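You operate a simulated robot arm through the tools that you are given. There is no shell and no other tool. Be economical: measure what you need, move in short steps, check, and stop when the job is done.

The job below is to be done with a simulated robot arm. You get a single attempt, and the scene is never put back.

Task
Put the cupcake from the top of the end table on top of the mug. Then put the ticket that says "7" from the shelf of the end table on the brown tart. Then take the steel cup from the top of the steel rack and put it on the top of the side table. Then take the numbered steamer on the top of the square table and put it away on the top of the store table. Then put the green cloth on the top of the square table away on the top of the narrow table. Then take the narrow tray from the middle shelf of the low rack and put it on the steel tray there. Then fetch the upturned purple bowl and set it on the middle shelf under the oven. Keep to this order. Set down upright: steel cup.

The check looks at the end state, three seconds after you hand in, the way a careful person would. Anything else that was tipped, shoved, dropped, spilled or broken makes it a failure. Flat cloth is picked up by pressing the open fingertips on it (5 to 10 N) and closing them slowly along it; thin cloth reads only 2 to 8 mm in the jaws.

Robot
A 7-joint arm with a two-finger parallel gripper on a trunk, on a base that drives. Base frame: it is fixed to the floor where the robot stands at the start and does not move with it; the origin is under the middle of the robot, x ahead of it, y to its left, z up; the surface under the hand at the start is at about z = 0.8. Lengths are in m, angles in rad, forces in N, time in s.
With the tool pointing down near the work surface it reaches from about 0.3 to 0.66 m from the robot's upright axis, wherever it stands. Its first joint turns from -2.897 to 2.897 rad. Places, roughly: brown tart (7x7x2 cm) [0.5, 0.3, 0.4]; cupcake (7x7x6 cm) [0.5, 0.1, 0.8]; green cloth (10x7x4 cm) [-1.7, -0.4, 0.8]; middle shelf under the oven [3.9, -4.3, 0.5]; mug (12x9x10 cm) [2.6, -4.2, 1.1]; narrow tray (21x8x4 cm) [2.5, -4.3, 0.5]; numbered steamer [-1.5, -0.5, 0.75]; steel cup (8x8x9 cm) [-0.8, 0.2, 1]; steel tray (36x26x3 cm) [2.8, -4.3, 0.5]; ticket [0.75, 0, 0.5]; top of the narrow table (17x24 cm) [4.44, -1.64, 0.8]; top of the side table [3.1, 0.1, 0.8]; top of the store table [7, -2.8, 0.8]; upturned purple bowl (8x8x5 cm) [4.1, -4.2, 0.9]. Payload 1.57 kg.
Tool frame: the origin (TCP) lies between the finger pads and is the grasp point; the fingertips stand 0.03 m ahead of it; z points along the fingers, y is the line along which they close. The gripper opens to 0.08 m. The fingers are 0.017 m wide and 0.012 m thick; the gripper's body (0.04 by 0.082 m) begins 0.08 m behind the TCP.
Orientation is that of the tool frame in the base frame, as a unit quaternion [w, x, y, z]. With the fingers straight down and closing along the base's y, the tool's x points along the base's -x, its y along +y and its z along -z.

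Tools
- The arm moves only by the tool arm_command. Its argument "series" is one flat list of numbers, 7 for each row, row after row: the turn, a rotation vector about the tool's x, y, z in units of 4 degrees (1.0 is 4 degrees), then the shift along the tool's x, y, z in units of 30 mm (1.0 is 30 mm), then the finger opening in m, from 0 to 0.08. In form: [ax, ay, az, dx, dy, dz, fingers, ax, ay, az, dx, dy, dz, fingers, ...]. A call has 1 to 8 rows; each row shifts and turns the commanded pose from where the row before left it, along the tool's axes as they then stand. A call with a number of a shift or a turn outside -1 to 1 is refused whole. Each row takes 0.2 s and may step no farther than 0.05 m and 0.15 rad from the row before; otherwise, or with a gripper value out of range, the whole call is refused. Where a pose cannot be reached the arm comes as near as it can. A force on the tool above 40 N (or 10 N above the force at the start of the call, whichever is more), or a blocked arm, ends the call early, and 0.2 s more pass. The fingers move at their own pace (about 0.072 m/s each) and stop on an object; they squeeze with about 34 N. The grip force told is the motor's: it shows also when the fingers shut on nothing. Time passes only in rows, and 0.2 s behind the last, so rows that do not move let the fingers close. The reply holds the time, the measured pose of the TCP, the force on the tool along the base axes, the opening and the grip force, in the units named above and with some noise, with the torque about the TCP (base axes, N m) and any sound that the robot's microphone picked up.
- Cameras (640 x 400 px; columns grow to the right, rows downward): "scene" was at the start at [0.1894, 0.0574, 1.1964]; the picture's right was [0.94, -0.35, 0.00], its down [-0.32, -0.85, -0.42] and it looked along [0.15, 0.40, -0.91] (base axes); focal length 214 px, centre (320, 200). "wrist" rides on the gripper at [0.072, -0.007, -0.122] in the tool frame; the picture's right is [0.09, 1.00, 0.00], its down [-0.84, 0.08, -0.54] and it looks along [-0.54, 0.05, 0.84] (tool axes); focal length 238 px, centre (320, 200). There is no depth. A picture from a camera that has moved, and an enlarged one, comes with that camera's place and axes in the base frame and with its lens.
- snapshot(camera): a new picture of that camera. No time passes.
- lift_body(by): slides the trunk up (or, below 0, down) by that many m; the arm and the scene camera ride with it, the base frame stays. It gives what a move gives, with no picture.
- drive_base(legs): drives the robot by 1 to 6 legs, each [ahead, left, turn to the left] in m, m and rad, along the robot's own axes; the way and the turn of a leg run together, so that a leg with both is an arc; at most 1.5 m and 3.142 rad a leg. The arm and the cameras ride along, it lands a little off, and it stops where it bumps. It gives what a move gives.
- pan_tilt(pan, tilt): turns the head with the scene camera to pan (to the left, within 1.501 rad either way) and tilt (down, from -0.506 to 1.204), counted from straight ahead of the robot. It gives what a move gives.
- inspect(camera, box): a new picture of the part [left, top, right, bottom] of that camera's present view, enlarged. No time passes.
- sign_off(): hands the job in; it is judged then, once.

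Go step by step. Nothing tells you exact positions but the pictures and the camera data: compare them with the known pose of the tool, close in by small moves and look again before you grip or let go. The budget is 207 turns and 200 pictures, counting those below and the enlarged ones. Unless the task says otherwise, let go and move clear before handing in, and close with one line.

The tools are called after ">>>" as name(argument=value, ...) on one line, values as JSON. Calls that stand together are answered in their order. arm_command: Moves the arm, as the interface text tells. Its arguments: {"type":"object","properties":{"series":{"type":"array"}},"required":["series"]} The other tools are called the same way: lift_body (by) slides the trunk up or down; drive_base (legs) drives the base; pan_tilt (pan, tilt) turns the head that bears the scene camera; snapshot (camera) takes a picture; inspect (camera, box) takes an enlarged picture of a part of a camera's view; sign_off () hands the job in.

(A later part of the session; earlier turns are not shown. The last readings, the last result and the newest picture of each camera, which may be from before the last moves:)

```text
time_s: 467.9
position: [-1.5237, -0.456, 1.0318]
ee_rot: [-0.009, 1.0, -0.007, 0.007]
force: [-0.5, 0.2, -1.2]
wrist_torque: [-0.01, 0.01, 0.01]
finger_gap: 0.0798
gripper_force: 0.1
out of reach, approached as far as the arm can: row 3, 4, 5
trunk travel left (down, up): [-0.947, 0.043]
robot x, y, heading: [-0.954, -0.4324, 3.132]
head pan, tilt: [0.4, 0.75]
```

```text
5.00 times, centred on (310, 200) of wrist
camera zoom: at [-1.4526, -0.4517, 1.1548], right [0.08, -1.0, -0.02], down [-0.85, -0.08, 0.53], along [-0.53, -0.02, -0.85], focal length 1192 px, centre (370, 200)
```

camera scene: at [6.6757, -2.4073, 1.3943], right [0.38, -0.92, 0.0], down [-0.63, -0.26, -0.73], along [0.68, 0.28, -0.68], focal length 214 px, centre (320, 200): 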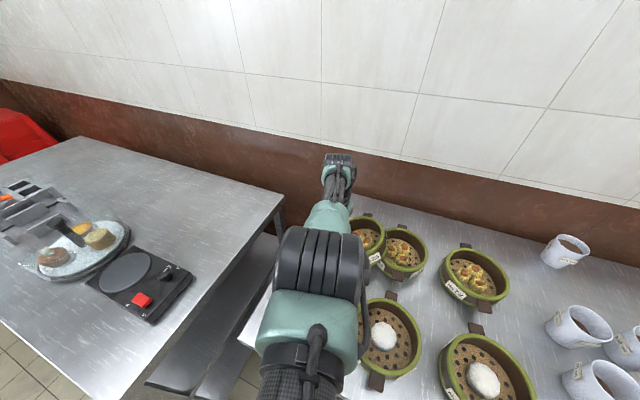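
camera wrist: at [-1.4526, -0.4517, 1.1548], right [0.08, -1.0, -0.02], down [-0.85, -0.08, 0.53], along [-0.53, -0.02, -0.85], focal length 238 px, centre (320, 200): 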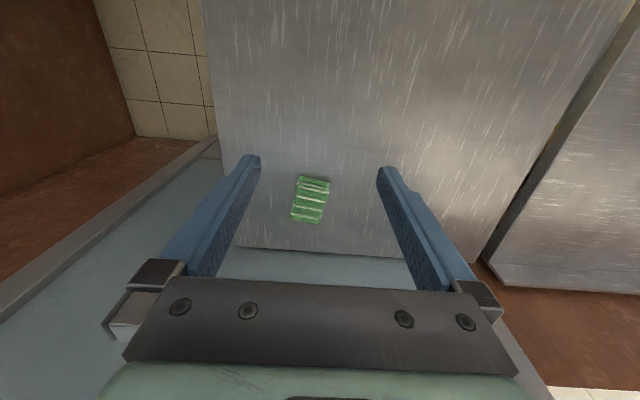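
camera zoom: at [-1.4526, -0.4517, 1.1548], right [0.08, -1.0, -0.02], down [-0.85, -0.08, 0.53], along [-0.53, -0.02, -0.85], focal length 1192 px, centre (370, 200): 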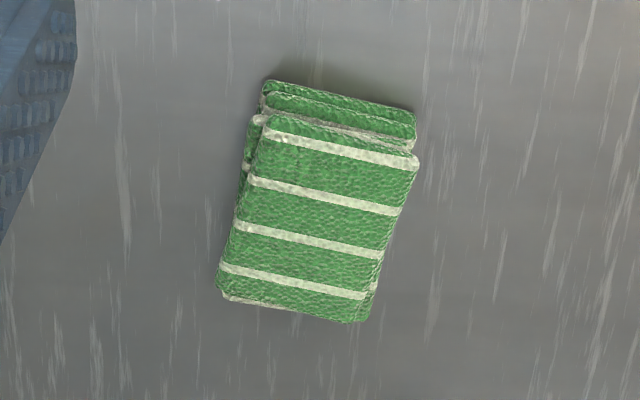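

The cloth is a folded pad about 6×9 cm, rotated ~10°, centre ≈[-1.685, -0.442]. I lower, yaw to align, and tilt the tool forward ~32° for reach.

>>> lift_body(by=-0.13)

>>> arm_command(series=[0, 0, 0.83, 0, 0, 0, 0.08, 0, 0, 0.83, 0, 0, 0, 0.08, 0, 0, 0.83, 0, 0, 0, 0.08, 0, -1, 0, 0, 0, 0, 0.08, 0, -1, 0, 0, 0, 0, 0.08, 0, -1, 0, 0, 0, 0, 0.08, 0, -1, 0, 0, 0, 0, 0.08, 0, -1, 0, 0, 0, 0, 0.08])

>>> arm_command(series=[0, -1, 0, -0.6, 0, 0, 0.08, 0, -1, 0, -0.6, 0, 0, 0.08, 0, -1, 0, -0.6, 0, 0.2, 0.08, 0, 0, 0, -0.6, 0, 0.3, 0.08, 0, 0, 0, 0, 0, 0, 0.08])

>>> snapshot(camera="wrist")

```text
time_s: 469.5
position: [-1.5229, -0.4559, 0.9022]
ee_rot: [-0.012, 1.0, -0.006, 0.007]
force: [-1.0, 0.2, -0.1]
wrist_torque: [-0.02, -0.01, 0.0]
finger_gap: 0.0799
gripper_force: 0.0
trunk travel left (down, up): [-0.817, 0.173]
robot x, y, heading: [-0.9554, -0.4338, 3.136]
head pan, tilt: [0.4, 0.75]
```

```text
time_s: 471.3
position: [-1.5236, -0.4565, 0.9006]
ee_rot: [-0.027, 0.982, -0.09, -0.166]
force: [0.7, -0.1, 0.2]
wrist_torque: [-0.01, 0.0, 0.01]
finger_gap: 0.0801
gripper_force: 0.1
trunk travel left (down, up): [-0.817, 0.173]
robot x, y, heading: [-0.9531, -0.4317, 3.139]
head pan, tilt: [0.4, 0.75]
```

```text
time_s: 472.5
position: [-1.5956, -0.4433, 0.9194]
ee_rot: [-0.036, 0.959, -0.087, -0.268]
force: [-0.6, 0.3, 0.0]
wrist_torque: [-0.02, -0.03, -0.01]
finger_gap: 0.0799
gripper_force: 0.1
trunk travel left (down, up): [-0.817, 0.173]
robot x, y, heading: [-0.9556, -0.4333, 3.132]
head pan, tilt: [0.4, 0.75]
```

```text
75 pictures are left
camera wrist: at [-1.4701, -0.4608, 0.9859], right [-0.11, -0.99, -0.07], down [-0.44, -0.02, 0.9], along [-0.89, 0.13, -0.44], focal length 238 px, centre (320, 200)
```

wrist: 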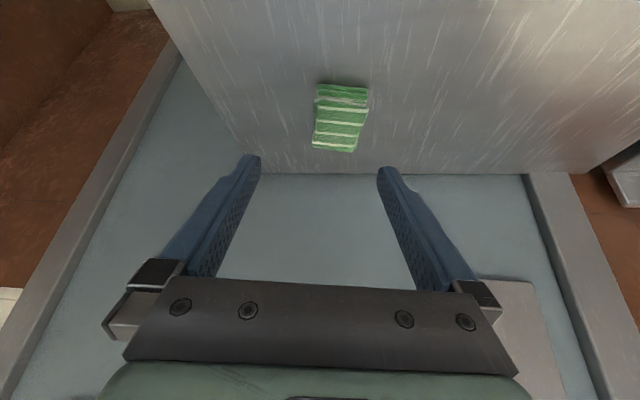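

>>> arm_command(series=[0, 0, 0, -0.25, 0.15, 0.84, 0.08, 0, 0, 0, -0.25, 0.15, 0.84, 0.08, 0, 0, 0, -0.25, 0.15, 0.84, 0.08, 0, 0, 0, -0.25, 0.15, 0.84, 0.08, 0, 0, 0, 0, 0, 0, 0.08])

>>> snapshot(camera="wrist")

```text
time_s: 473.7
position: [-1.6158, -0.4417, 0.8991]
ee_rot: [-0.038, 0.959, -0.088, -0.268]
force: [-0.1, 0.6, 0.0]
wrist_torque: [0.01, -0.02, 0.02]
finger_gap: 0.0799
gripper_force: 0.1
out of reach, approached as far as the arm can: row 2, 3, 4
trunk travel left (down, up): [-0.817, 0.173]
robot x, y, heading: [-0.9544, -0.433, 3.134]
head pan, tilt: [0.4, 0.75]
```

```text
74 pictures are left
camera wrist: at [-1.4917, -0.459, 0.9657], right [-0.11, -0.99, -0.07], down [-0.44, -0.02, 0.9], along [-0.89, 0.13, -0.44], focal length 238 px, centre (320, 200)
```

wrist: 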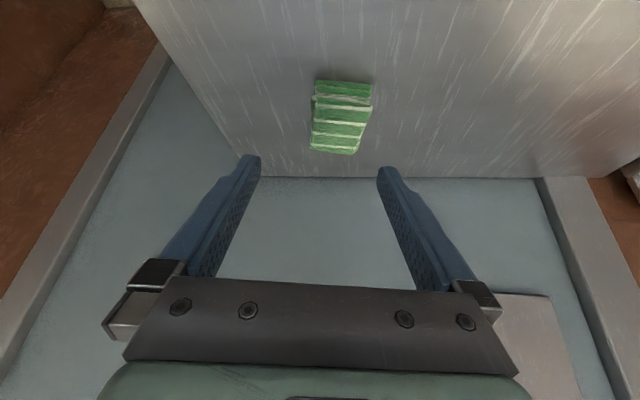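

>>> lift_body(by=-0.05)

>>> arm_command(series=[0, 0, 0, -0.92, 0.15, -0.22, 0.08, 0, 0, 0, -0.92, 0.15, -0.22, 0.08, 0, 0, 0, -0.92, 0.15, -0.22, 0.08, 0, 0, 0, 0, 0, 0, 0.08])

```text
time_s: 474.6
position: [-1.616, -0.4417, 0.8485]
ee_rot: [-0.037, 0.959, -0.087, -0.268]
force: [-0.9, 0.8, 1.1]
wrist_torque: [0.02, 0.01, 0.01]
finger_gap: 0.08
gripper_force: 0.0
trunk travel left (down, up): [-0.767, 0.223]
robot x, y, heading: [-0.9587, -0.4355, 3.133]
head pan, tilt: [0.4, 0.75]
```

```text
time_s: 475.6
position: [-1.6559, -0.4388, 0.9101]
ee_rot: [-0.037, 0.959, -0.087, -0.268]
force: [0.0, 0.2, 0.0]
wrist_torque: [0.0, 0.0, 0.01]
finger_gap: 0.0801
gripper_force: 0.2
out of reach, approached as far as the arm can: row 1, 2, 3
trunk travel left (down, up): [-0.767, 0.223]
robot x, y, heading: [-0.9531, -0.4357, 3.135]
head pan, tilt: [0.4, 0.75]
```

>>> arm_command(series=[0, 0, 0, -0.57, 0.2, -0.24, 0.08, 0, 0, 0, -0.57, 0.2, -0.24, 0.08, 0, 0, 0, 0, 0, 0, 0.08])

>>> lift_body(by=-0.09)

>>> snapshot(camera="wrist")

```text
time_s: 476.4
position: [-1.6727, -0.442, 0.9434]
ee_rot: [-0.037, 0.959, -0.087, -0.269]
force: [0.2, 0.5, 0.3]
wrist_torque: [0.0, 0.03, 0.0]
finger_gap: 0.0799
gripper_force: 0.0
out of reach, approached as far as the arm can: row 2
trunk travel left (down, up): [-0.767, 0.223]
robot x, y, heading: [-0.9552, -0.4356, 3.133]
head pan, tilt: [0.4, 0.75]
```

```text
time_s: 477.7
position: [-1.6719, -0.442, 0.8517]
ee_rot: [-0.036, 0.959, -0.087, -0.268]
force: [0.1, 0.3, 0.7]
wrist_torque: [0.05, 0.01, 0.02]
finger_gap: 0.08
gripper_force: 0.1
trunk travel left (down, up): [-0.677, 0.313]
robot x, y, heading: [-0.9591, -0.437, 3.133]
head pan, tilt: [0.4, 0.75]
```

```text
73 pictures are left
camera wrist: at [-1.5469, -0.4601, 0.9195], right [-0.11, -0.99, -0.07], down [-0.44, -0.02, 0.9], along [-0.89, 0.13, -0.44], focal length 238 px, centre (320, 200)
```

wrist: 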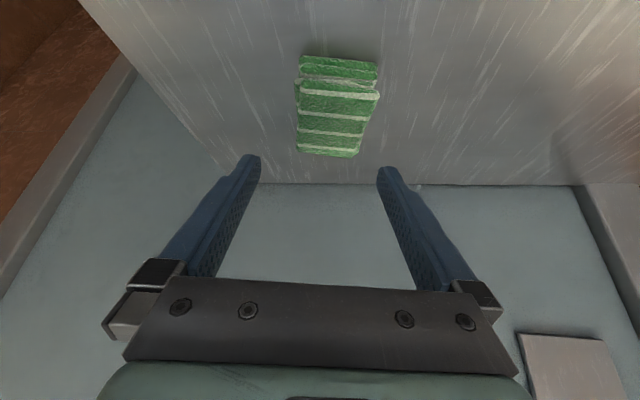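

>>> arm_command(series=[0, 0, 0, 0, 0.2, 0, 0.08, 0, 0, 0, 0, 0, 0, 0.08])

>>> lift_body(by=-0.045)

>>> snapshot(camera="wrist")

```text
time_s: 478.3
position: [-1.6711, -0.4481, 0.8528]
ee_rot: [-0.037, 0.959, -0.087, -0.269]
force: [-0.8, 0.0, -0.6]
wrist_torque: [0.0, 0.0, 0.04]
finger_gap: 0.08
gripper_force: 0.2
trunk travel left (down, up): [-0.677, 0.313]
robot x, y, heading: [-0.9542, -0.4361, 3.136]
head pan, tilt: [0.4, 0.75]
```

```text
time_s: 479.2
position: [-1.6711, -0.4488, 0.8074]
ee_rot: [-0.036, 0.959, -0.088, -0.268]
force: [-0.2, -0.5, 1.3]
wrist_torque: [-0.04, 0.04, -0.01]
finger_gap: 0.0799
gripper_force: 0.1
trunk travel left (down, up): [-0.632, 0.358]
robot x, y, heading: [-0.9533, -0.4331, 3.133]
head pan, tilt: [0.4, 0.75]
```

```text
72 pictures are left
camera wrist: at [-1.5478, -0.4657, 0.8741], right [-0.11, -0.99, -0.07], down [-0.44, -0.02, 0.9], along [-0.89, 0.13, -0.44], focal length 238 px, centre (320, 200)
```

wrist: 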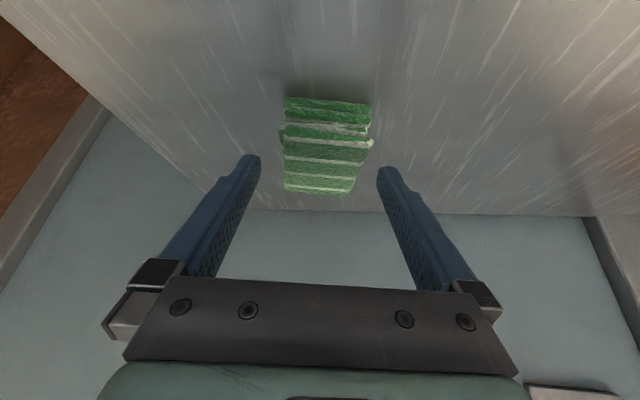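

Cloth is ~5.5×7×3 cm; I shift 6 mm right, lower 2 cm more and close.

>>> arm_command(series=[0, 0, 0, 0, 0.2, 0, 0.08, 0, 0, 0, 0, 0, 0, 0.08])

>>> lift_body(by=-0.018)

>>> arm_command(series=[0, 0, 0, 0, 0, 0, 0.07, 0, 0, 0, 0, 0, 0, 0.06, 0, 0, 0, 0, 0, 0, 0.05, 0, 0, 0, 0, 0, 0, 0.04, 0, 0, 0, 0, 0, 0, 0.03, 0, 0, 0, 0, 0, 0, 0.03])

>>> snapshot(camera="wrist")

```text
time_s: 479.8
position: [-1.6732, -0.4534, 0.8072]
ee_rot: [-0.037, 0.959, -0.086, -0.269]
force: [0.2, -0.5, 0.6]
wrist_torque: [0.01, 0.0, 0.0]
finger_gap: 0.08
gripper_force: 0.1
trunk travel left (down, up): [-0.632, 0.358]
robot x, y, heading: [-0.9506, -0.4376, 3.139]
head pan, tilt: [0.4, 0.75]
```

```text
time_s: 480.4
position: [-1.6724, -0.4538, 0.7896]
ee_rot: [-0.036, 0.959, -0.086, -0.268]
force: [0.6, -0.1, -0.2]
wrist_torque: [-0.02, 0.01, -0.02]
finger_gap: 0.0802
gripper_force: 0.1
trunk travel left (down, up): [-0.614, 0.376]
robot x, y, heading: [-0.9556, -0.4355, 3.133]
head pan, tilt: [0.4, 0.75]
```

```text
time_s: 481.8
position: [-1.6726, -0.454, 0.7898]
ee_rot: [-0.037, 0.959, -0.087, -0.268]
force: [1.4, 0.6, 0.2]
wrist_torque: [-0.05, 0.01, -0.02]
finger_gap: 0.0609
gripper_force: 33.9
trunk travel left (down, up): [-0.614, 0.376]
robot x, y, heading: [-0.9528, -0.4348, 3.133]
head pan, tilt: [0.4, 0.75]
```

```text
71 pictures are left
camera wrist: at [-1.5484, -0.4713, 0.8565], right [-0.11, -0.99, -0.07], down [-0.44, -0.02, 0.9], along [-0.89, 0.13, -0.44], focal length 238 px, centre (320, 200)
```

wrist: 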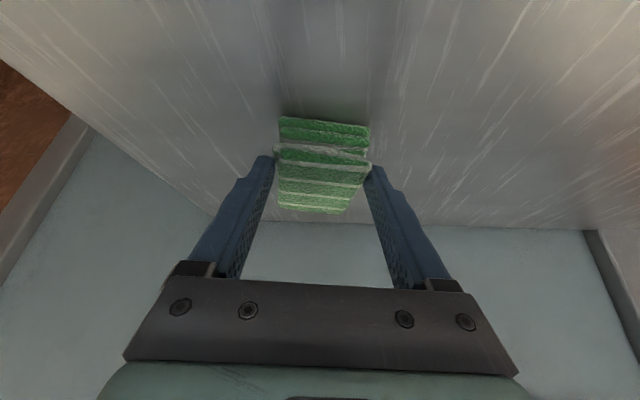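

Gripped at 61 mm. I lift and check.

>>> lift_body(by=0.1)

>>> snapshot(camera="wrist")

>>> lift_body(by=0.25)

```text
time_s: 483.2
position: [-1.6721, -0.4531, 0.8892]
ee_rot: [-0.036, 0.959, -0.086, -0.268]
force: [0.1, -0.4, -0.2]
wrist_torque: [-0.02, -0.03, -0.01]
finger_gap: 0.0607
gripper_force: 33.7
trunk travel left (down, up): [-0.714, 0.276]
robot x, y, heading: [-0.954, -0.4385, 3.133]
head pan, tilt: [0.4, 0.75]
```

```text
70 pictures are left
camera wrist: at [-1.5484, -0.4713, 0.9563], right [-0.11, -0.99, -0.07], down [-0.44, -0.02, 0.9], along [-0.89, 0.13, -0.44], focal length 238 px, centre (320, 200)
```

wrist: 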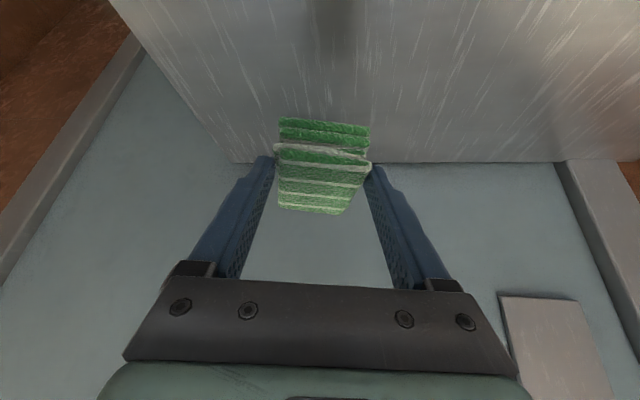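

```text
time_s: 485.7
position: [-1.6731, -0.4537, 1.1391]
ee_rot: [-0.038, 0.958, -0.088, -0.269]
force: [0.5, 0.1, -1.0]
wrist_torque: [0.01, -0.03, -0.01]
finger_gap: 0.061
gripper_force: 34.2
trunk travel left (down, up): [-0.964, 0.026]
robot x, y, heading: [-0.9581, -0.4395, 3.134]
head pan, tilt: [0.4, 0.75]
```

Cloth secured. I drive to the narrow table: back off, turn around, go east along the aisle, then face south.

>>> drive_base(legs=[[-0.42, 0, 0], [0, 0.48, 0], [0, 0, 1.57], [0, 0, 1.57]])

>>> drive_base(legs=[[1.25, 0, -0.01], [1.25, 0, 0], [1.25, 0, 0], [1.25, 0, 0]])

>>> pan_tilt(pan=-1.2, tilt=0.65)

>>> snapshot(camera="scene")

```text
time_s: 498.4
position: [0.1782, -0.9157, 1.1398]
ee_rot: [0.268, 0.094, 0.958, -0.039]
force: [-0.6, 0.1, -0.7]
wrist_torque: [0.01, 0.08, -0.01]
finger_gap: 0.0608
gripper_force: 33.8
trunk travel left (down, up): [-0.964, 0.026]
robot x, y, heading: [-0.5415, -0.93, -0.022]
head pan, tilt: [0.4, 0.75]
```

```text
time_s: 522.3
position: [5.1532, -1.0742, 1.1403]
ee_rot: [0.268, 0.096, 0.958, -0.039]
force: [0.4, 0.5, -0.5]
wrist_torque: [-0.03, 0.03, 0.04]
finger_gap: 0.0609
gripper_force: 34.0
trunk travel left (down, up): [-0.964, 0.026]
robot x, y, heading: [4.4398, -1.0785, -0.026]
head pan, tilt: [0.4, 0.75]
```

```text
time_s: 524.0
position: [5.1541, -1.0725, 1.1404]
ee_rot: [0.268, 0.096, 0.958, -0.04]
force: [-0.2, -0.2, -1.1]
wrist_torque: [-0.02, 0.0, 0.04]
finger_gap: 0.0608
gripper_force: 34.2
trunk travel left (down, up): [-0.964, 0.026]
robot x, y, heading: [4.4343, -1.0771, -0.026]
head pan, tilt: [-1.201, 0.649]
```

```text
69 pictures are left
camera scene: at [4.6328, -1.164, 1.7448], right [-0.94, -0.34, 0.0], down [-0.2, 0.57, -0.8], along [0.27, -0.75, -0.6], focal length 214 px, centre (320, 200)
```

scene: 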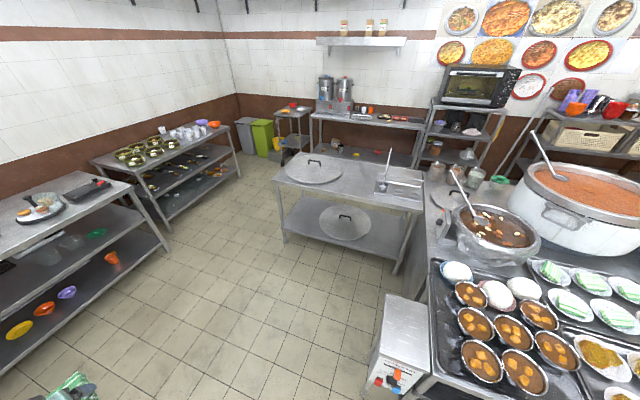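

The narrow table top (empty) is at ≈[4.44, -1.635]. I give room, turn south and position over it.

>>> drive_base(legs=[[0, 0.2, 0], [0, 0, -1.545]])

>>> pan_tilt(pan=0, tilt=0.9)

>>> snapshot(camera="scene")

>>> snapshot(camera="wrist")

```text
time_s: 529.4
position: [4.4596, -1.597, 1.1395]
ee_rot: [0.164, 0.739, 0.617, -0.215]
force: [-0.6, 0.1, 0.3]
wrist_torque: [0.02, -0.02, -0.05]
finger_gap: 0.0609
gripper_force: 33.8
trunk travel left (down, up): [-0.964, 0.026]
robot x, y, heading: [4.4397, -0.8829, -1.576]
head pan, tilt: [-1.201, 0.649]
```

```text
time_s: 530.8
position: [4.459, -1.597, 1.1392]
ee_rot: [0.164, 0.739, 0.617, -0.216]
force: [-0.8, -0.5, -1.3]
wrist_torque: [0.03, 0.0, -0.01]
finger_gap: 0.0608
gripper_force: 33.6
trunk travel left (down, up): [-0.964, 0.026]
robot x, y, heading: [4.437, -0.8795, -1.575]
head pan, tilt: [0.0, 0.901]
```

```text
68 pictures are left
camera scene: at [4.4368, -1.1244, 1.7243], right [-1.0, 0.01, 0.0], down [0.01, 0.78, -0.62], along [0.0, -0.62, -0.78], focal length 214 px, centre (320, 200)
```

scene: 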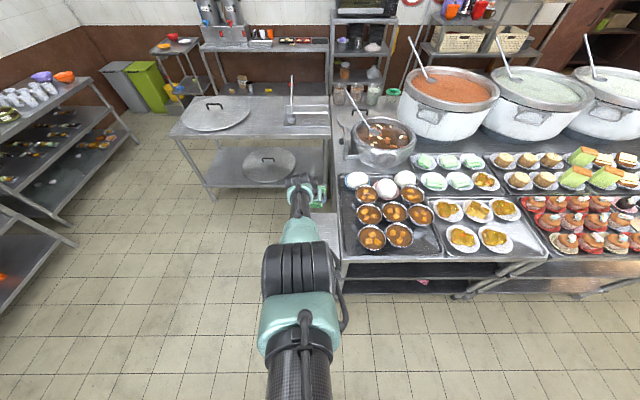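

```text
67 pictures are left
camera wrist: at [4.4786, -1.4726, 1.2064], right [0.99, -0.11, -0.07], down [0.02, -0.44, 0.9], along [-0.13, -0.89, -0.44], focal length 238 px, centre (320, 200)
```

wrist: 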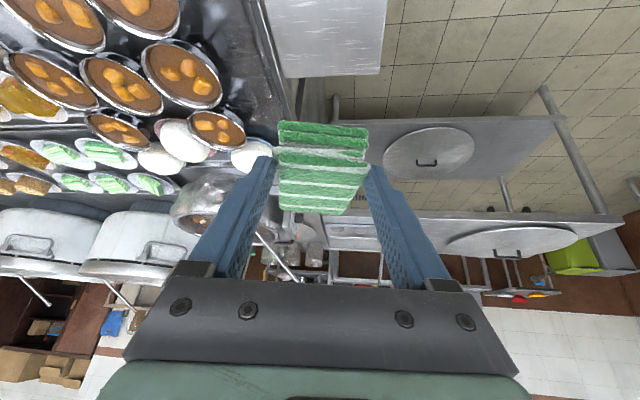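

Table top spans x 4.352–4.527, y -1.77…-1.53. I adjust a few cm and lower with the trunk.

>>> drive_base(legs=[[0.043, -0.02, 0]])

>>> lift_body(by=-0.24)

>>> snapshot(camera="wrist")

>>> snapshot(camera="scene")

```text
time_s: 531.7
position: [4.4412, -1.6372, 1.1417]
ee_rot: [0.164, 0.739, 0.617, -0.216]
force: [-0.2, 0.4, 0.0]
wrist_torque: [-0.02, -0.01, 0.0]
finger_gap: 0.061
gripper_force: 34.3
trunk travel left (down, up): [-0.964, 0.026]
robot x, y, heading: [4.4205, -0.919, -1.575]
head pan, tilt: [0.0, 0.901]
```

```text
time_s: 534.2
position: [4.4394, -1.6389, 0.8987]
ee_rot: [0.164, 0.739, 0.616, -0.216]
force: [-0.1, 0.1, -0.7]
wrist_torque: [0.04, -0.05, 0.01]
finger_gap: 0.0607
gripper_force: 33.9
trunk travel left (down, up): [-0.724, 0.266]
robot x, y, heading: [4.42, -0.921, -1.574]
head pan, tilt: [0.0, 0.901]
```

```text
66 pictures are left
camera wrist: at [4.459, -1.5148, 0.9665], right [0.99, -0.11, -0.07], down [0.02, -0.44, 0.9], along [-0.13, -0.89, -0.44], focal length 238 px, centre (320, 200)
```

wrist: 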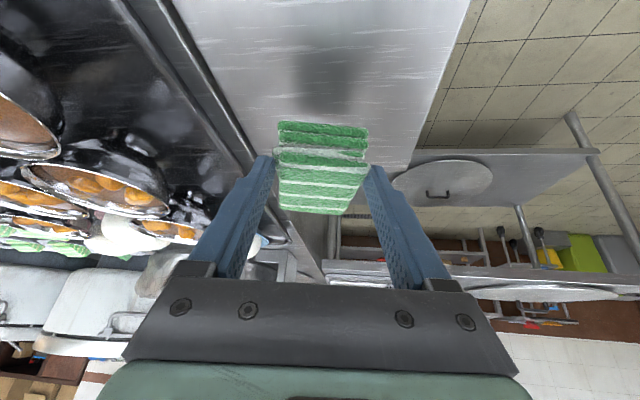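

```text
65 pictures are left
camera scene: at [4.417, -1.1666, 1.4844], right [-1.0, 0.01, 0.0], down [0.0, 0.78, -0.62], along [0.0, -0.62, -0.78], focal length 214 px, centre (320, 200)
```

scene: 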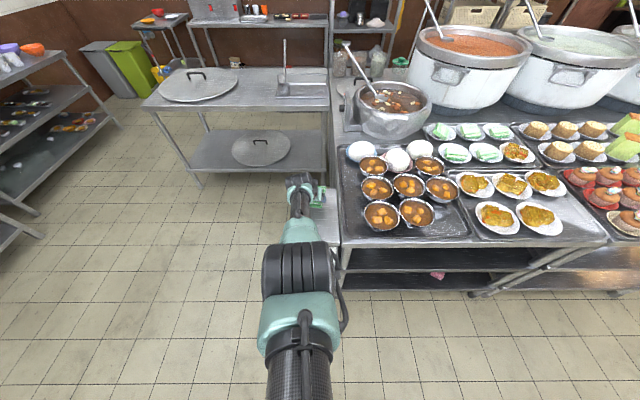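

>>> lift_body(by=-0.055)

>>> lift_body(by=-0.006)

>>> lift_body(by=-0.005)

```text
time_s: 535.1
position: [4.4406, -1.6413, 0.8494]
ee_rot: [0.168, 0.738, 0.616, -0.218]
force: [-0.3, -1.2, 14.8]
wrist_torque: [-0.06, -0.46, -0.02]
finger_gap: 0.061
gripper_force: 33.9
trunk travel left (down, up): [-0.669, 0.321]
robot x, y, heading: [4.4218, -0.9222, -1.577]
head pan, tilt: [0.0, 0.901]
```

```text
time_s: 535.7
position: [4.4398, -1.6412, 0.849]
ee_rot: [0.17, 0.738, 0.615, -0.221]
force: [-2.2, 5.1, 33.1]
wrist_torque: [-0.13, -0.32, 0.02]
finger_gap: 0.061
gripper_force: 33.9
trunk travel left (down, up): [-0.663, 0.327]
robot x, y, heading: [4.4221, -0.9215, -1.583]
head pan, tilt: [0.0, 0.901]
```

```text
time_s: 536.1
position: [4.44, -1.6486, 0.8475]
ee_rot: [0.173, 0.736, 0.615, -0.223]
force: [-0.5, 6.5, 17.4]
wrist_torque: [0.44, -0.08, -0.01]
finger_gap: 0.0611
gripper_force: 34.5
trunk travel left (down, up): [-0.661, 0.329]
robot x, y, heading: [4.4219, -0.9207, -1.576]
head pan, tilt: [0.0, 0.901]
stopped: the force on the tool passed its limit at 46 N (the readings are from after the stop); the commanded pose is now the measured one
```

On contact (slightly over-pressed). I back off a few mm and release.

>>> lift_body(by=0.006)

>>> arm_command(series=[0, 0, 0, 0, 0, 0, 0.055, 0, 0, 0, 0, 0, 0, 0.062, 0, 0, 0, 0, 0, 0, 0.068, 0, 0, 0, 0, 0, 0, 0.075, 0, 0, 0, 0, 0, 0, 0.08, 0, 0, 0, 0, 0, 0, 0.08])

>>> snapshot(camera="wrist")

```text
time_s: 536.6
position: [4.4388, -1.644, 0.8485]
ee_rot: [0.17, 0.737, 0.615, -0.22]
force: [0.6, -1.3, 1.9]
wrist_torque: [-0.33, -0.07, 0.0]
finger_gap: 0.0609
gripper_force: 34.0
trunk travel left (down, up): [-0.667, 0.323]
robot x, y, heading: [4.4204, -0.9195, -1.582]
head pan, tilt: [0.0, 0.901]
```

```text
time_s: 538.0
position: [4.4399, -1.6452, 0.85]
ee_rot: [0.169, 0.737, 0.615, -0.221]
force: [0.2, 0.2, -0.2]
wrist_torque: [0.05, -0.02, 0.04]
finger_gap: 0.0798
gripper_force: 0.0
trunk travel left (down, up): [-0.667, 0.323]
robot x, y, heading: [4.4194, -0.9208, -1.579]
head pan, tilt: [0.0, 0.901]
```

```text
64 pictures are left
camera wrist: at [4.4589, -1.5197, 0.9149], right [0.99, -0.11, -0.07], down [0.02, -0.43, 0.9], along [-0.13, -0.9, -0.42], focal length 238 px, centre (320, 200)
```

wrist: 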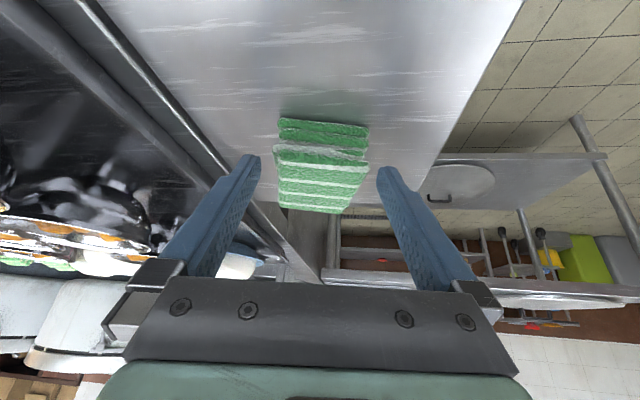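

>>> lift_body(by=0.15)

>>> snapshot(camera="wrist")

```text
time_s: 539.8
position: [4.4396, -1.6452, 0.9997]
ee_rot: [0.169, 0.738, 0.615, -0.221]
force: [-0.5, -0.5, 0.0]
wrist_torque: [0.01, -0.02, 0.0]
finger_gap: 0.0802
gripper_force: 0.0
trunk travel left (down, up): [-0.817, 0.173]
robot x, y, heading: [4.4197, -0.9225, -1.576]
head pan, tilt: [0.0, 0.901]
```

```text
63 pictures are left
camera wrist: at [4.4589, -1.5197, 1.0647], right [0.99, -0.11, -0.07], down [0.02, -0.43, 0.9], along [-0.13, -0.9, -0.42], focal length 238 px, centre (320, 200)
```

wrist: 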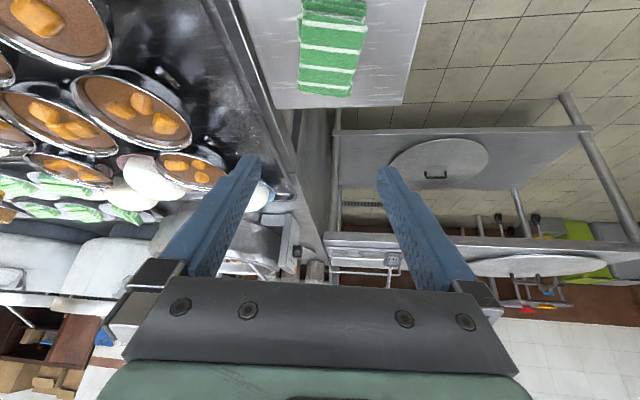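

Cloth sits well on the narrow table. Next the trays: retract the arm, and drive round to the back aisle.

>>> lift_body(by=0.12)

>>> arm_command(series=[0, 0, 0, 0.95, 0, -0.58, 0.06, 0, 0, 0, 0.95, 0, -0.58, 0.06, 0, 0, 0, 0.95, 0, -0.58, 0.06, 0, 0, 0, 0.95, 0, -0.58, 0.06, 0, 0, 0, 0.95, 0, -0.58, 0.06, 0, 0, 0, 0.95, 0, -0.58, 0.06, 0, 0, 0, 0, 0, 0, 0.06])

>>> drive_base(legs=[[0, 0.82, 0.006], [0, 0.82, 0], [1.3, 0, 0], [1.2, 0, 0]])

```text
time_s: 541.3
position: [4.4404, -1.6454, 1.1206]
ee_rot: [0.169, 0.738, 0.615, -0.22]
force: [0.5, 0.3, -0.6]
wrist_torque: [0.02, 0.02, -0.03]
finger_gap: 0.0799
gripper_force: 0.0
trunk travel left (down, up): [-0.937, 0.053]
robot x, y, heading: [4.4186, -0.9199, -1.579]
head pan, tilt: [0.0, 0.901]
```

```text
time_s: 542.9
position: [4.4993, -1.5874, 1.0379]
ee_rot: [0.169, 0.738, 0.615, -0.22]
force: [-0.8, 0.5, 0.1]
wrist_torque: [0.0, 0.01, -0.01]
finger_gap: 0.0601
gripper_force: 0.0
out of reach, approached as far as the arm can: row 1, 2, 3, 4, 5, 6
trunk travel left (down, up): [-0.937, 0.053]
robot x, y, heading: [4.4205, -0.9207, -1.578]
head pan, tilt: [0.0, 0.901]
```

```text
time_s: 563.0
position: [6.1458, -4.0765, 1.0374]
ee_rot: [0.17, 0.735, 0.619, -0.22]
force: [-0.5, 0.5, -0.4]
wrist_torque: [0.01, 0.0, 0.03]
finger_gap: 0.06
gripper_force: 0.0
trunk travel left (down, up): [-0.937, 0.053]
robot x, y, heading: [6.0622, -3.4102, -1.57]
head pan, tilt: [0.0, 0.901]
```

>>> arm_command(series=[0, 0, 0, 1, 0, 0.05, 0.06, 0, 0, 0, 1, 0, 0.05, 0.06, 0, 0, 0, 1, 0, 0.05, 0.06, 0, 0, 0, 1, 0, 0.05, 0.06, 0, 0, 0, 1, 0, 0.05, 0.06, 0, 0, 0, 1, 0, 0.05, 0.06, 0, 0, 0, 0, 0, 0, 0.06])

>>> drive_base(legs=[[0.05, -1.45, 0], [0, -1.2, 0]])

>>> lift_body(by=-0.3)

>>> pan_tilt(pan=-0.6, tilt=0.55)

>>> snapshot(camera="scene")

```text
time_s: 564.6
position: [6.1759, -3.9523, 0.9156]
ee_rot: [0.17, 0.735, 0.619, -0.22]
force: [0.8, -0.4, -0.1]
wrist_torque: [0.01, 0.01, -0.02]
finger_gap: 0.0598
gripper_force: 0.1
out of reach, approached as far as the arm can: row 1, 2, 3, 4, 5
trunk travel left (down, up): [-0.937, 0.053]
robot x, y, heading: [6.0647, -3.4124, -1.564]
head pan, tilt: [0.0, 0.901]
```

```text
time_s: 577.4
position: [3.5257, -3.9965, 0.9144]
ee_rot: [0.169, 0.738, 0.615, -0.221]
force: [-0.5, -0.7, 0.0]
wrist_torque: [0.0, -0.02, -0.02]
finger_gap: 0.0602
gripper_force: 0.0
trunk travel left (down, up): [-0.937, 0.053]
robot x, y, heading: [3.4186, -3.4478, -1.577]
head pan, tilt: [0.0, 0.901]
```

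```text
time_s: 580.4
position: [3.5262, -3.9948, 0.6146]
ee_rot: [0.169, 0.738, 0.615, -0.22]
force: [0.5, 0.2, -0.1]
wrist_torque: [-0.03, -0.02, -0.01]
finger_gap: 0.0598
gripper_force: 0.1
trunk travel left (down, up): [-0.637, 0.353]
robot x, y, heading: [3.4144, -3.4525, -1.581]
head pan, tilt: [0.0, 0.901]
```

```text
time_s: 581.4
position: [3.5257, -3.9962, 0.6152]
ee_rot: [0.17, 0.738, 0.615, -0.22]
force: [-1.0, 0.0, 0.5]
wrist_torque: [-0.02, 0.0, 0.0]
finger_gap: 0.06
gripper_force: 0.0
trunk travel left (down, up): [-0.637, 0.353]
robot x, y, heading: [3.4172, -3.454, -1.579]
head pan, tilt: [-0.6, 0.55]
```

```text
62 pictures are left
camera scene: at [3.3611, -3.6955, 1.4258], right [-0.82, 0.57, 0.0], down [0.3, 0.43, -0.85], along [-0.49, -0.7, -0.52], focal length 214 px, centre (320, 200)
```

scene: 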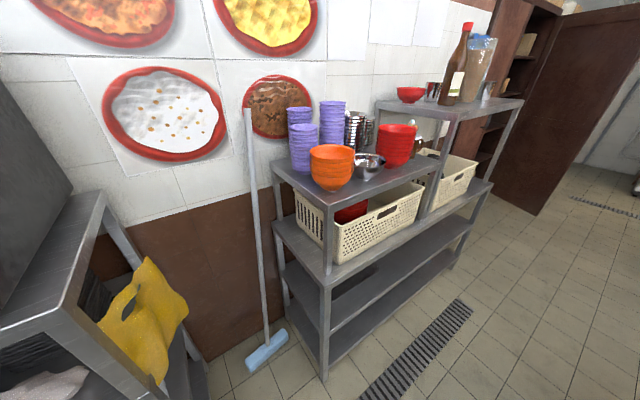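

>>> arm_command(series=[0, 0, 0, -0.3, 0, -1, 0.06, 0, 0, 0, -0.3, 0, -1, 0.06, 0, 0, 0, -0.3, 0, -1, 0.06, 0, 0, 0, -0.3, 0, -1, 0.06, 0, 0, 0, -0.3, 0, -1, 0.06, 0, 0, 0, -0.3, 0, -1, 0.06, 0, 0, 0, 0, 0, 0, 0.06])

>>> lift_body(by=-0.38)

>>> drive_base(legs=[[0, -0.75, 0.01]])

>>> pan_tilt(pan=0, tilt=0.5)

>>> snapshot(camera="scene")

```text
time_s: 583.0
position: [3.5778, -4.0408, 0.6767]
ee_rot: [0.153, 0.74, 0.617, -0.219]
force: [-2.6, 28.1, -23.3]
wrist_torque: [1.28, 0.47, 0.64]
finger_gap: 0.0535
gripper_force: 0.0
out of reach, approached as far as the arm can: row 1, 2, 3, 4, 5, 6
trunk travel left (down, up): [-0.637, 0.353]
robot x, y, heading: [3.4177, -3.4503, -1.579]
head pan, tilt: [-0.6, 0.55]
```

```text
time_s: 583.5
position: [3.5796, -4.0406, 0.6761]
ee_rot: [0.155, 0.739, 0.618, -0.219]
force: [-0.2, 0.2, -1.1]
wrist_torque: [0.02, 0.01, 0.0]
finger_gap: 0.06
gripper_force: 0.1
trunk travel left (down, up): [-0.631, 0.359]
robot x, y, heading: [3.4183, -3.4513, -1.58]
head pan, tilt: [-0.6, 0.55]
stopped: the force on the tool passed its limit at 54 N (the readings are from after the stop); the commanded pose is now the measured one
```

```text
time_s: 584.5
position: [3.5726, -4.0388, 0.6761]
ee_rot: [0.168, 0.731, 0.626, -0.212]
force: [9.8, -2.1, -5.1]
wrist_torque: [0.23, -0.06, 0.18]
finger_gap: 0.0691
gripper_force: 4.8
trunk travel left (down, up): [-0.631, 0.359]
robot x, y, heading: [3.3917, -3.4523, -1.576]
head pan, tilt: [-0.6, 0.55]
stopped in leg 1: the force on the tool passed its limit at 54 N (the readings are from after the stop); the commanded pose is now the measured one
```

```text
time_s: 585.5
position: [3.5718, -4.0387, 0.6754]
ee_rot: [0.166, 0.733, 0.624, -0.214]
force: [14.4, 2.5, -3.6]
wrist_torque: [0.18, -0.2, 0.51]
finger_gap: 0.0719
gripper_force: 6.6
trunk travel left (down, up): [-0.631, 0.359]
robot x, y, heading: [3.3909, -3.4532, -1.574]
head pan, tilt: [0.0, 0.499]
```

```text
61 pictures are left
camera scene: at [3.3897, -3.7121, 1.4249], right [-1.0, 0.0, 0.0], down [0.0, 0.48, -0.88], along [0.0, -0.88, -0.48], focal length 214 px, centre (320, 200)
```

scene: 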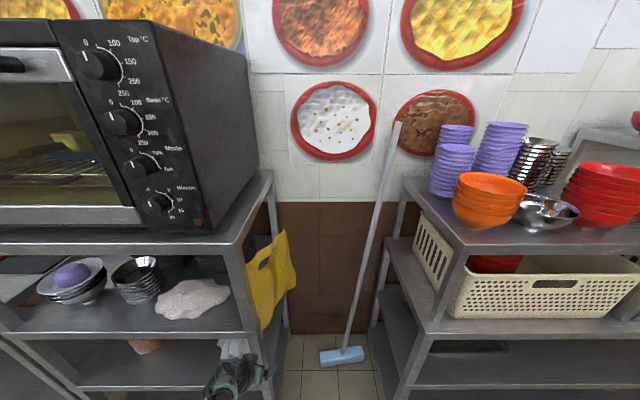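

The hand touched the oven rack's front. I look with the wrist camera before retreating.

>>> snapshot(camera="wrist")

>>> inspect(camera="scene", box=[150, 280, 330, 400])

```text
60 pictures are left
camera wrist: at [3.5873, -3.9142, 0.743], right [0.99, -0.09, -0.07], down [0.02, -0.44, 0.9], along [-0.11, -0.89, -0.44], focal length 238 px, centre (320, 200)
```

wrist: 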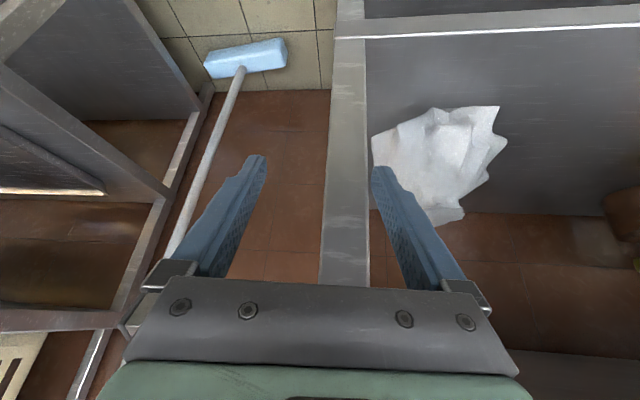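

```text
3.33 times, centred on (240, 340) of scene
camera zoom: at [3.3897, -3.7121, 1.4249], right [-1.0, 0.0, 0.0], down [0.0, 0.48, -0.88], along [0.0, -0.88, -0.48], focal length 715 px, centre (587, -267)
```

zoom: 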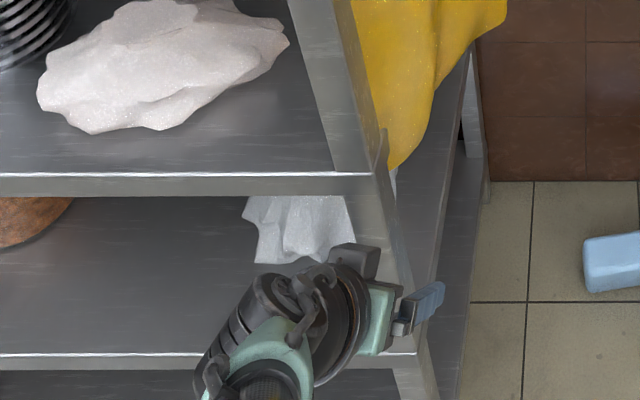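

The fingers straddle the oven rack's front post, with only the post touched. I ease left to release pressure, then back straight out.

>>> drive_base(legs=[[0, 0.022, 0]])

>>> arm_command(series=[0, 0, 0, 0, 0, -0.8, 0.08, 0, 0, 0, 0, 0, -0.8, 0.08, 0, 0, 0, 0, 0, 0, 0.08])

```text
time_s: 586.3
position: [3.5907, -4.0394, 0.6764]
ee_rot: [0.166, 0.733, 0.624, -0.215]
force: [0.2, -1.1, 0.9]
wrist_torque: [0.01, -0.01, -0.02]
finger_gap: 0.0599
gripper_force: 0.0
trunk travel left (down, up): [-0.631, 0.359]
robot x, y, heading: [3.4113, -3.4523, -1.578]
head pan, tilt: [0.0, 0.499]
```

```text
time_s: 587.1
position: [3.6121, -4.0431, 0.6922]
ee_rot: [0.165, 0.734, 0.623, -0.214]
force: [0.1, -1.2, 0.5]
wrist_torque: [0.0, 0.0, -0.03]
finger_gap: 0.08
gripper_force: 0.2
out of reach, approached as far as the arm can: row 1, 2
trunk travel left (down, up): [-0.631, 0.359]
robot x, y, heading: [3.4152, -3.4502, -1.577]
head pan, tilt: [0.0, 0.499]
```

Pressure released. I back the base off, then un-tilt the tool, which should free the arm.

>>> drive_base(legs=[[-0.12, 0, 0]])

>>> arm_command(series=[0, 1, 0, 0, 0, 0, 0.04, 0, 1, 0, 0, 0, 0, 0.04, 0, 1, 0, 0, 0, 0, 0.04, 0, 1, 0, 0, 0, 0, 0.04, 0, 1, 0, 0, 0, 0, 0.04, 0, 1, 0, 0, 0, 0, 0.04, 0, 1, 0, 0, 0, 0, 0.04, 0, 0, 0, 0.5, 0.5, 0, 0.04])

```text
time_s: 588.4
position: [3.6107, -3.9229, 0.693]
ee_rot: [0.166, 0.734, 0.623, -0.214]
force: [0.6, 0.7, 1.0]
wrist_torque: [-0.02, 0.02, 0.02]
finger_gap: 0.0798
gripper_force: 0.0
trunk travel left (down, up): [-0.631, 0.359]
robot x, y, heading: [3.4129, -3.3303, -1.579]
head pan, tilt: [0.0, 0.499]
```

```text
time_s: 590.2
position: [3.6075, -3.8757, 0.7181]
ee_rot: [0.008, 0.764, 0.645, -0.03]
force: [-0.5, -1.3, 0.1]
wrist_torque: [0.0, 0.0, 0.03]
finger_gap: 0.0403
gripper_force: 0.1
out of reach, approached as far as the arm can: row 2, 3, 4, 5, 6, 7
trunk travel left (down, up): [-0.631, 0.359]
robot x, y, heading: [3.4156, -3.3329, -1.575]
head pan, tilt: [0.0, 0.499]
```

>>> arm_command(series=[0, 0, 0, 0.3, -0.5, -0.9, 0.04, 0, 0, 0, 0.3, -0.5, -0.9, 0.04, 0, 0, 0, 0.3, -0.5, -0.9, 0.04, 0, 0, 0, 0.3, -0.5, -0.9, 0.04, 0, 0, 0, 0.3, -0.5, -0.9, 0.04, 0, 0, 0, 0.3, -0.5, -0.9, 0.04, 0, 0, 0, 0.3, -0.5, -0.9, 0.04, 0, 0, 0, 0.3, -0.5, -0.9, 0.04])

```text
time_s: 592.0
position: [3.5742, -3.951, 0.8465]
ee_rot: [0.009, 0.764, 0.644, -0.03]
force: [-0.8, 0.5, -0.3]
wrist_torque: [0.0, 0.0, 0.0]
finger_gap: 0.0399
gripper_force: 0.1
out of reach, approached as far as the arm can: row 1, 2, 3, 4, 5, 6, 7, 8
trunk travel left (down, up): [-0.631, 0.359]
robot x, y, heading: [3.4151, -3.3334, -1.58]
head pan, tilt: [0.0, 0.499]
```

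The arm is stuck straight (singular). Tilting the tool forward in place should bend the elbow; then I retract.

>>> arm_command(series=[0, -1, 0, 0, 0, 0, 0.04, 0, -1, 0, 0, 0, 0, 0.04, 0, -1, 0, 0, 0, 0, 0.04, 0, -1, 0, 0.3, 0, 0, 0.04, 0, -1, 0, 0.6, 0, 0, 0.04, 0, 0, 0, 0.9, 0, -0.3, 0.04, 0, 0, 0, 0.9, 0, -0.4, 0.04, 0, 0, 0, 0.9, 0, -0.4, 0.04])

```text
time_s: 593.8
position: [3.6424, -3.9567, 0.7807]
ee_rot: [0.122, 0.747, 0.633, -0.163]
force: [0.4, -0.7, 0.0]
wrist_torque: [0.0, 0.02, 0.01]
finger_gap: 0.04
gripper_force: 0.1
out of reach, approached as far as the arm can: row 1, 2, 3, 4, 5, 6, 7, 8
trunk travel left (down, up): [-0.631, 0.359]
robot x, y, heading: [3.4165, -3.3335, -1.576]
head pan, tilt: [0.0, 0.499]
```

>>> pan_tilt(pan=0.3, tilt=1.1)

>>> snapshot(camera="scene")

```text
time_s: 594.8
position: [3.6401, -3.9571, 0.7827]
ee_rot: [0.121, 0.747, 0.633, -0.161]
force: [-0.2, 0.7, 0.1]
wrist_torque: [0.02, -0.01, 0.0]
finger_gap: 0.0401
gripper_force: 0.1
trunk travel left (down, up): [-0.631, 0.359]
robot x, y, heading: [3.4158, -3.3345, -1.573]
head pan, tilt: [0.3, 1.1]
```

```text
58 pictures are left
camera scene: at [3.4297, -3.5623, 1.3773], right [-0.96, -0.29, 0.0], down [-0.26, 0.85, -0.45], along [0.13, -0.44, -0.89], focal length 214 px, centre (320, 200)
```

scene: 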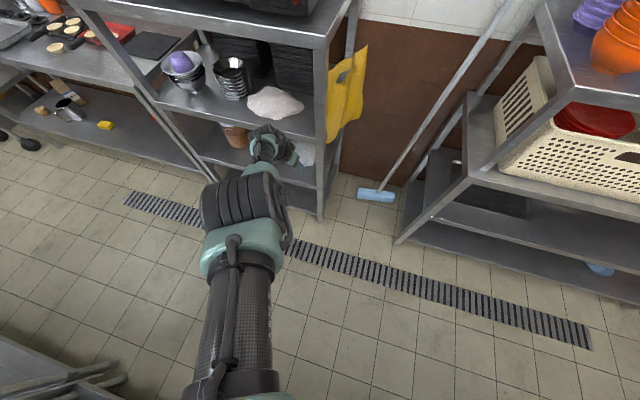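

>>> arm_command(series=[0, 0, 0, 0.95, -0.3, -0.2, 0.04, 0, 0, 0, 0.95, -0.3, -0.2, 0.04, 0, 0, 0, 0.95, -0.3, -0.2, 0.04, 0, 0, 0, 0.95, -0.3, -0.2, 0.04, 0, 0, 0, 0.95, -0.3, -0.2, 0.04, 0, 0, 0, 0.95, -0.3, -0.2, 0.04, 0, 0, 0, 0.95, -0.3, -0.2, 0.04, 0, 0, 0, 0.95, -0.3, -0.2, 0.04])

```text
time_s: 596.6
position: [3.679, -3.8274, 0.6503]
ee_rot: [0.123, 0.746, 0.634, -0.163]
force: [-0.2, 0.7, -0.5]
wrist_torque: [0.02, -0.01, -0.02]
finger_gap: 0.0399
gripper_force: 0.2
out of reach, approached as far as the arm can: row 1, 2, 3, 4, 5, 6, 7, 8
trunk travel left (down, up): [-0.631, 0.359]
robot x, y, heading: [3.4155, -3.3329, -1.576]
head pan, tilt: [0.3, 1.1]
```

>>> arm_command(series=[0, 0, 0, 0, -0.5, 1, 0.04, 0, 0, 0, 0, -0.5, 1, 0.04, 0, 0, 0, 1, -0.5, 0.5, 0.04, 0, 0, 0, 1, -0.5, 0, 0.04, 0, 0, 0, 1, -0.5, 0, 0.04, 0, 0, 0, 1, 0, -0.3, 0.04, 0, 0, 0, 0, 0, 0, 0.04])

```text
time_s: 598.2
position: [3.6123, -3.714, 0.5711]
ee_rot: [0.122, 0.746, 0.634, -0.162]
force: [0.7, 0.1, -0.7]
wrist_torque: [-0.01, 0.03, 0.01]
finger_gap: 0.0402
gripper_force: 0.1
out of reach, approached as far as the arm can: row 1, 2
trunk travel left (down, up): [-0.631, 0.359]
robot x, y, heading: [3.4129, -3.3346, -1.578]
head pan, tilt: [0.3, 1.1]
```

Free again. I raise the hand while keeping it close in.

>>> arm_command(series=[0, 0, 0, -0.39, -0.5, -0.9, 0.04, 0, 0, 0, -0.39, -0.5, -0.9, 0.04, 0, 0, 0, -0.39, -0.5, -0.9, 0.04, 0, 0, 0, -0.39, -0.5, -0.9, 0.04, 0, 0, 0, -0.39, -0.5, -0.9, 0.04, 0, 0, 0, -0.39, -0.5, -0.9, 0.04, 0, 0, 0, -0.39, 0, -0.9, 0.04, 0, 0, 0, -0.39, 0, -0.9, 0.04])

>>> arm_command(series=[0, 0, 0, -0.39, 0, -0.9, 0.04, 0, 0, 0, -0.39, 0, -0.9, 0.04, 0, 0, 0, -0.39, 0, -0.9, 0.04, 0, 0, 0, -0.39, 0, -0.9, 0.04, 0, 0, 0, -0.39, 0, -0.9, 0.04])

```text
time_s: 600.0
position: [3.5288, -3.6997, 0.8088]
ee_rot: [0.12, 0.747, 0.633, -0.162]
force: [-0.4, 0.3, -0.1]
wrist_torque: [-0.01, 0.01, -0.01]
finger_gap: 0.0403
gripper_force: 0.1
trunk travel left (down, up): [-0.631, 0.359]
robot x, y, heading: [3.4147, -3.3334, -1.579]
head pan, tilt: [0.3, 1.1]
```

```text
time_s: 601.2
position: [3.5272, -3.6839, 0.9258]
ee_rot: [0.099, 0.742, 0.643, -0.162]
force: [-4.9, -1.6, 0.1]
wrist_torque: [0.24, -0.4, 0.14]
finger_gap: 0.0403
gripper_force: 0.1
out of reach, approached as far as the arm can: row 5
trunk travel left (down, up): [-0.631, 0.359]
robot x, y, heading: [3.4129, -3.3315, -1.577]
head pan, tilt: [0.3, 1.1]
```

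Posture is good now. I lower the trunk, strafe to the low rack and look into its middle shelf.

>>> lift_body(by=-0.38)

>>> drive_base(legs=[[-0.02, -0.62, 0.006]])

>>> pan_tilt(pan=-0.15, tilt=0.55)

>>> snapshot(camera="scene")

```text
time_s: 604.9
position: [3.5245, -3.6868, 0.5451]
ee_rot: [0.099, 0.746, 0.639, -0.161]
force: [-0.8, 0.1, 0.7]
wrist_torque: [0.0, 0.01, -0.02]
finger_gap: 0.04
gripper_force: 0.1
trunk travel left (down, up): [-0.251, 0.739]
robot x, y, heading: [3.4156, -3.3317, -1.574]
head pan, tilt: [0.3, 1.1]
```

```text
time_s: 608.3
position: [2.9044, -3.665, 0.5458]
ee_rot: [0.1, 0.743, 0.642, -0.16]
force: [0.4, -0.4, -0.3]
wrist_torque: [-0.01, 0.0, 0.01]
finger_gap: 0.0402
gripper_force: 0.1
trunk travel left (down, up): [-0.251, 0.739]
robot x, y, heading: [2.7905, -3.3111, -1.568]
head pan, tilt: [0.3, 1.1]
```

```text
time_s: 609.3
position: [2.9048, -3.6651, 0.545]
ee_rot: [0.099, 0.743, 0.642, -0.16]
force: [-1.1, -0.6, 0.9]
wrist_torque: [0.0, 0.0, 0.04]
finger_gap: 0.0401
gripper_force: 0.0
trunk travel left (down, up): [-0.251, 0.739]
robot x, y, heading: [2.7933, -3.3126, -1.569]
head pan, tilt: [-0.15, 0.55]
```

```text
57 pictures are left
camera scene: at [2.7774, -3.5693, 1.0403], right [-0.99, 0.15, 0.0], down [0.08, 0.52, -0.85], along [-0.13, -0.84, -0.52], focal length 214 px, centre (320, 200)
```

scene: 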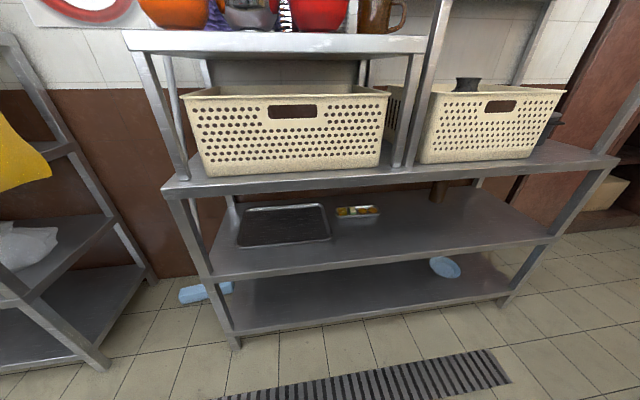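

>>> inspect(camera="scene", box=[220, 180, 400, 280])

```text
3.56 times, centred on (310, 230) of scene
camera zoom: at [2.7774, -3.5693, 1.0403], right [-0.99, 0.15, 0.0], down [0.08, 0.52, -0.85], along [-0.13, -0.84, -0.52], focal length 763 px, centre (356, 93)
```

zoom: 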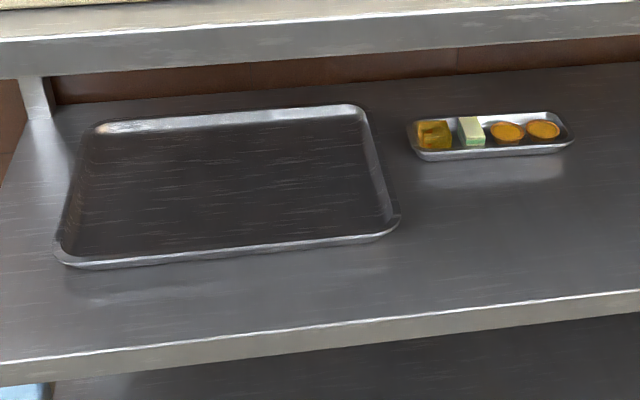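

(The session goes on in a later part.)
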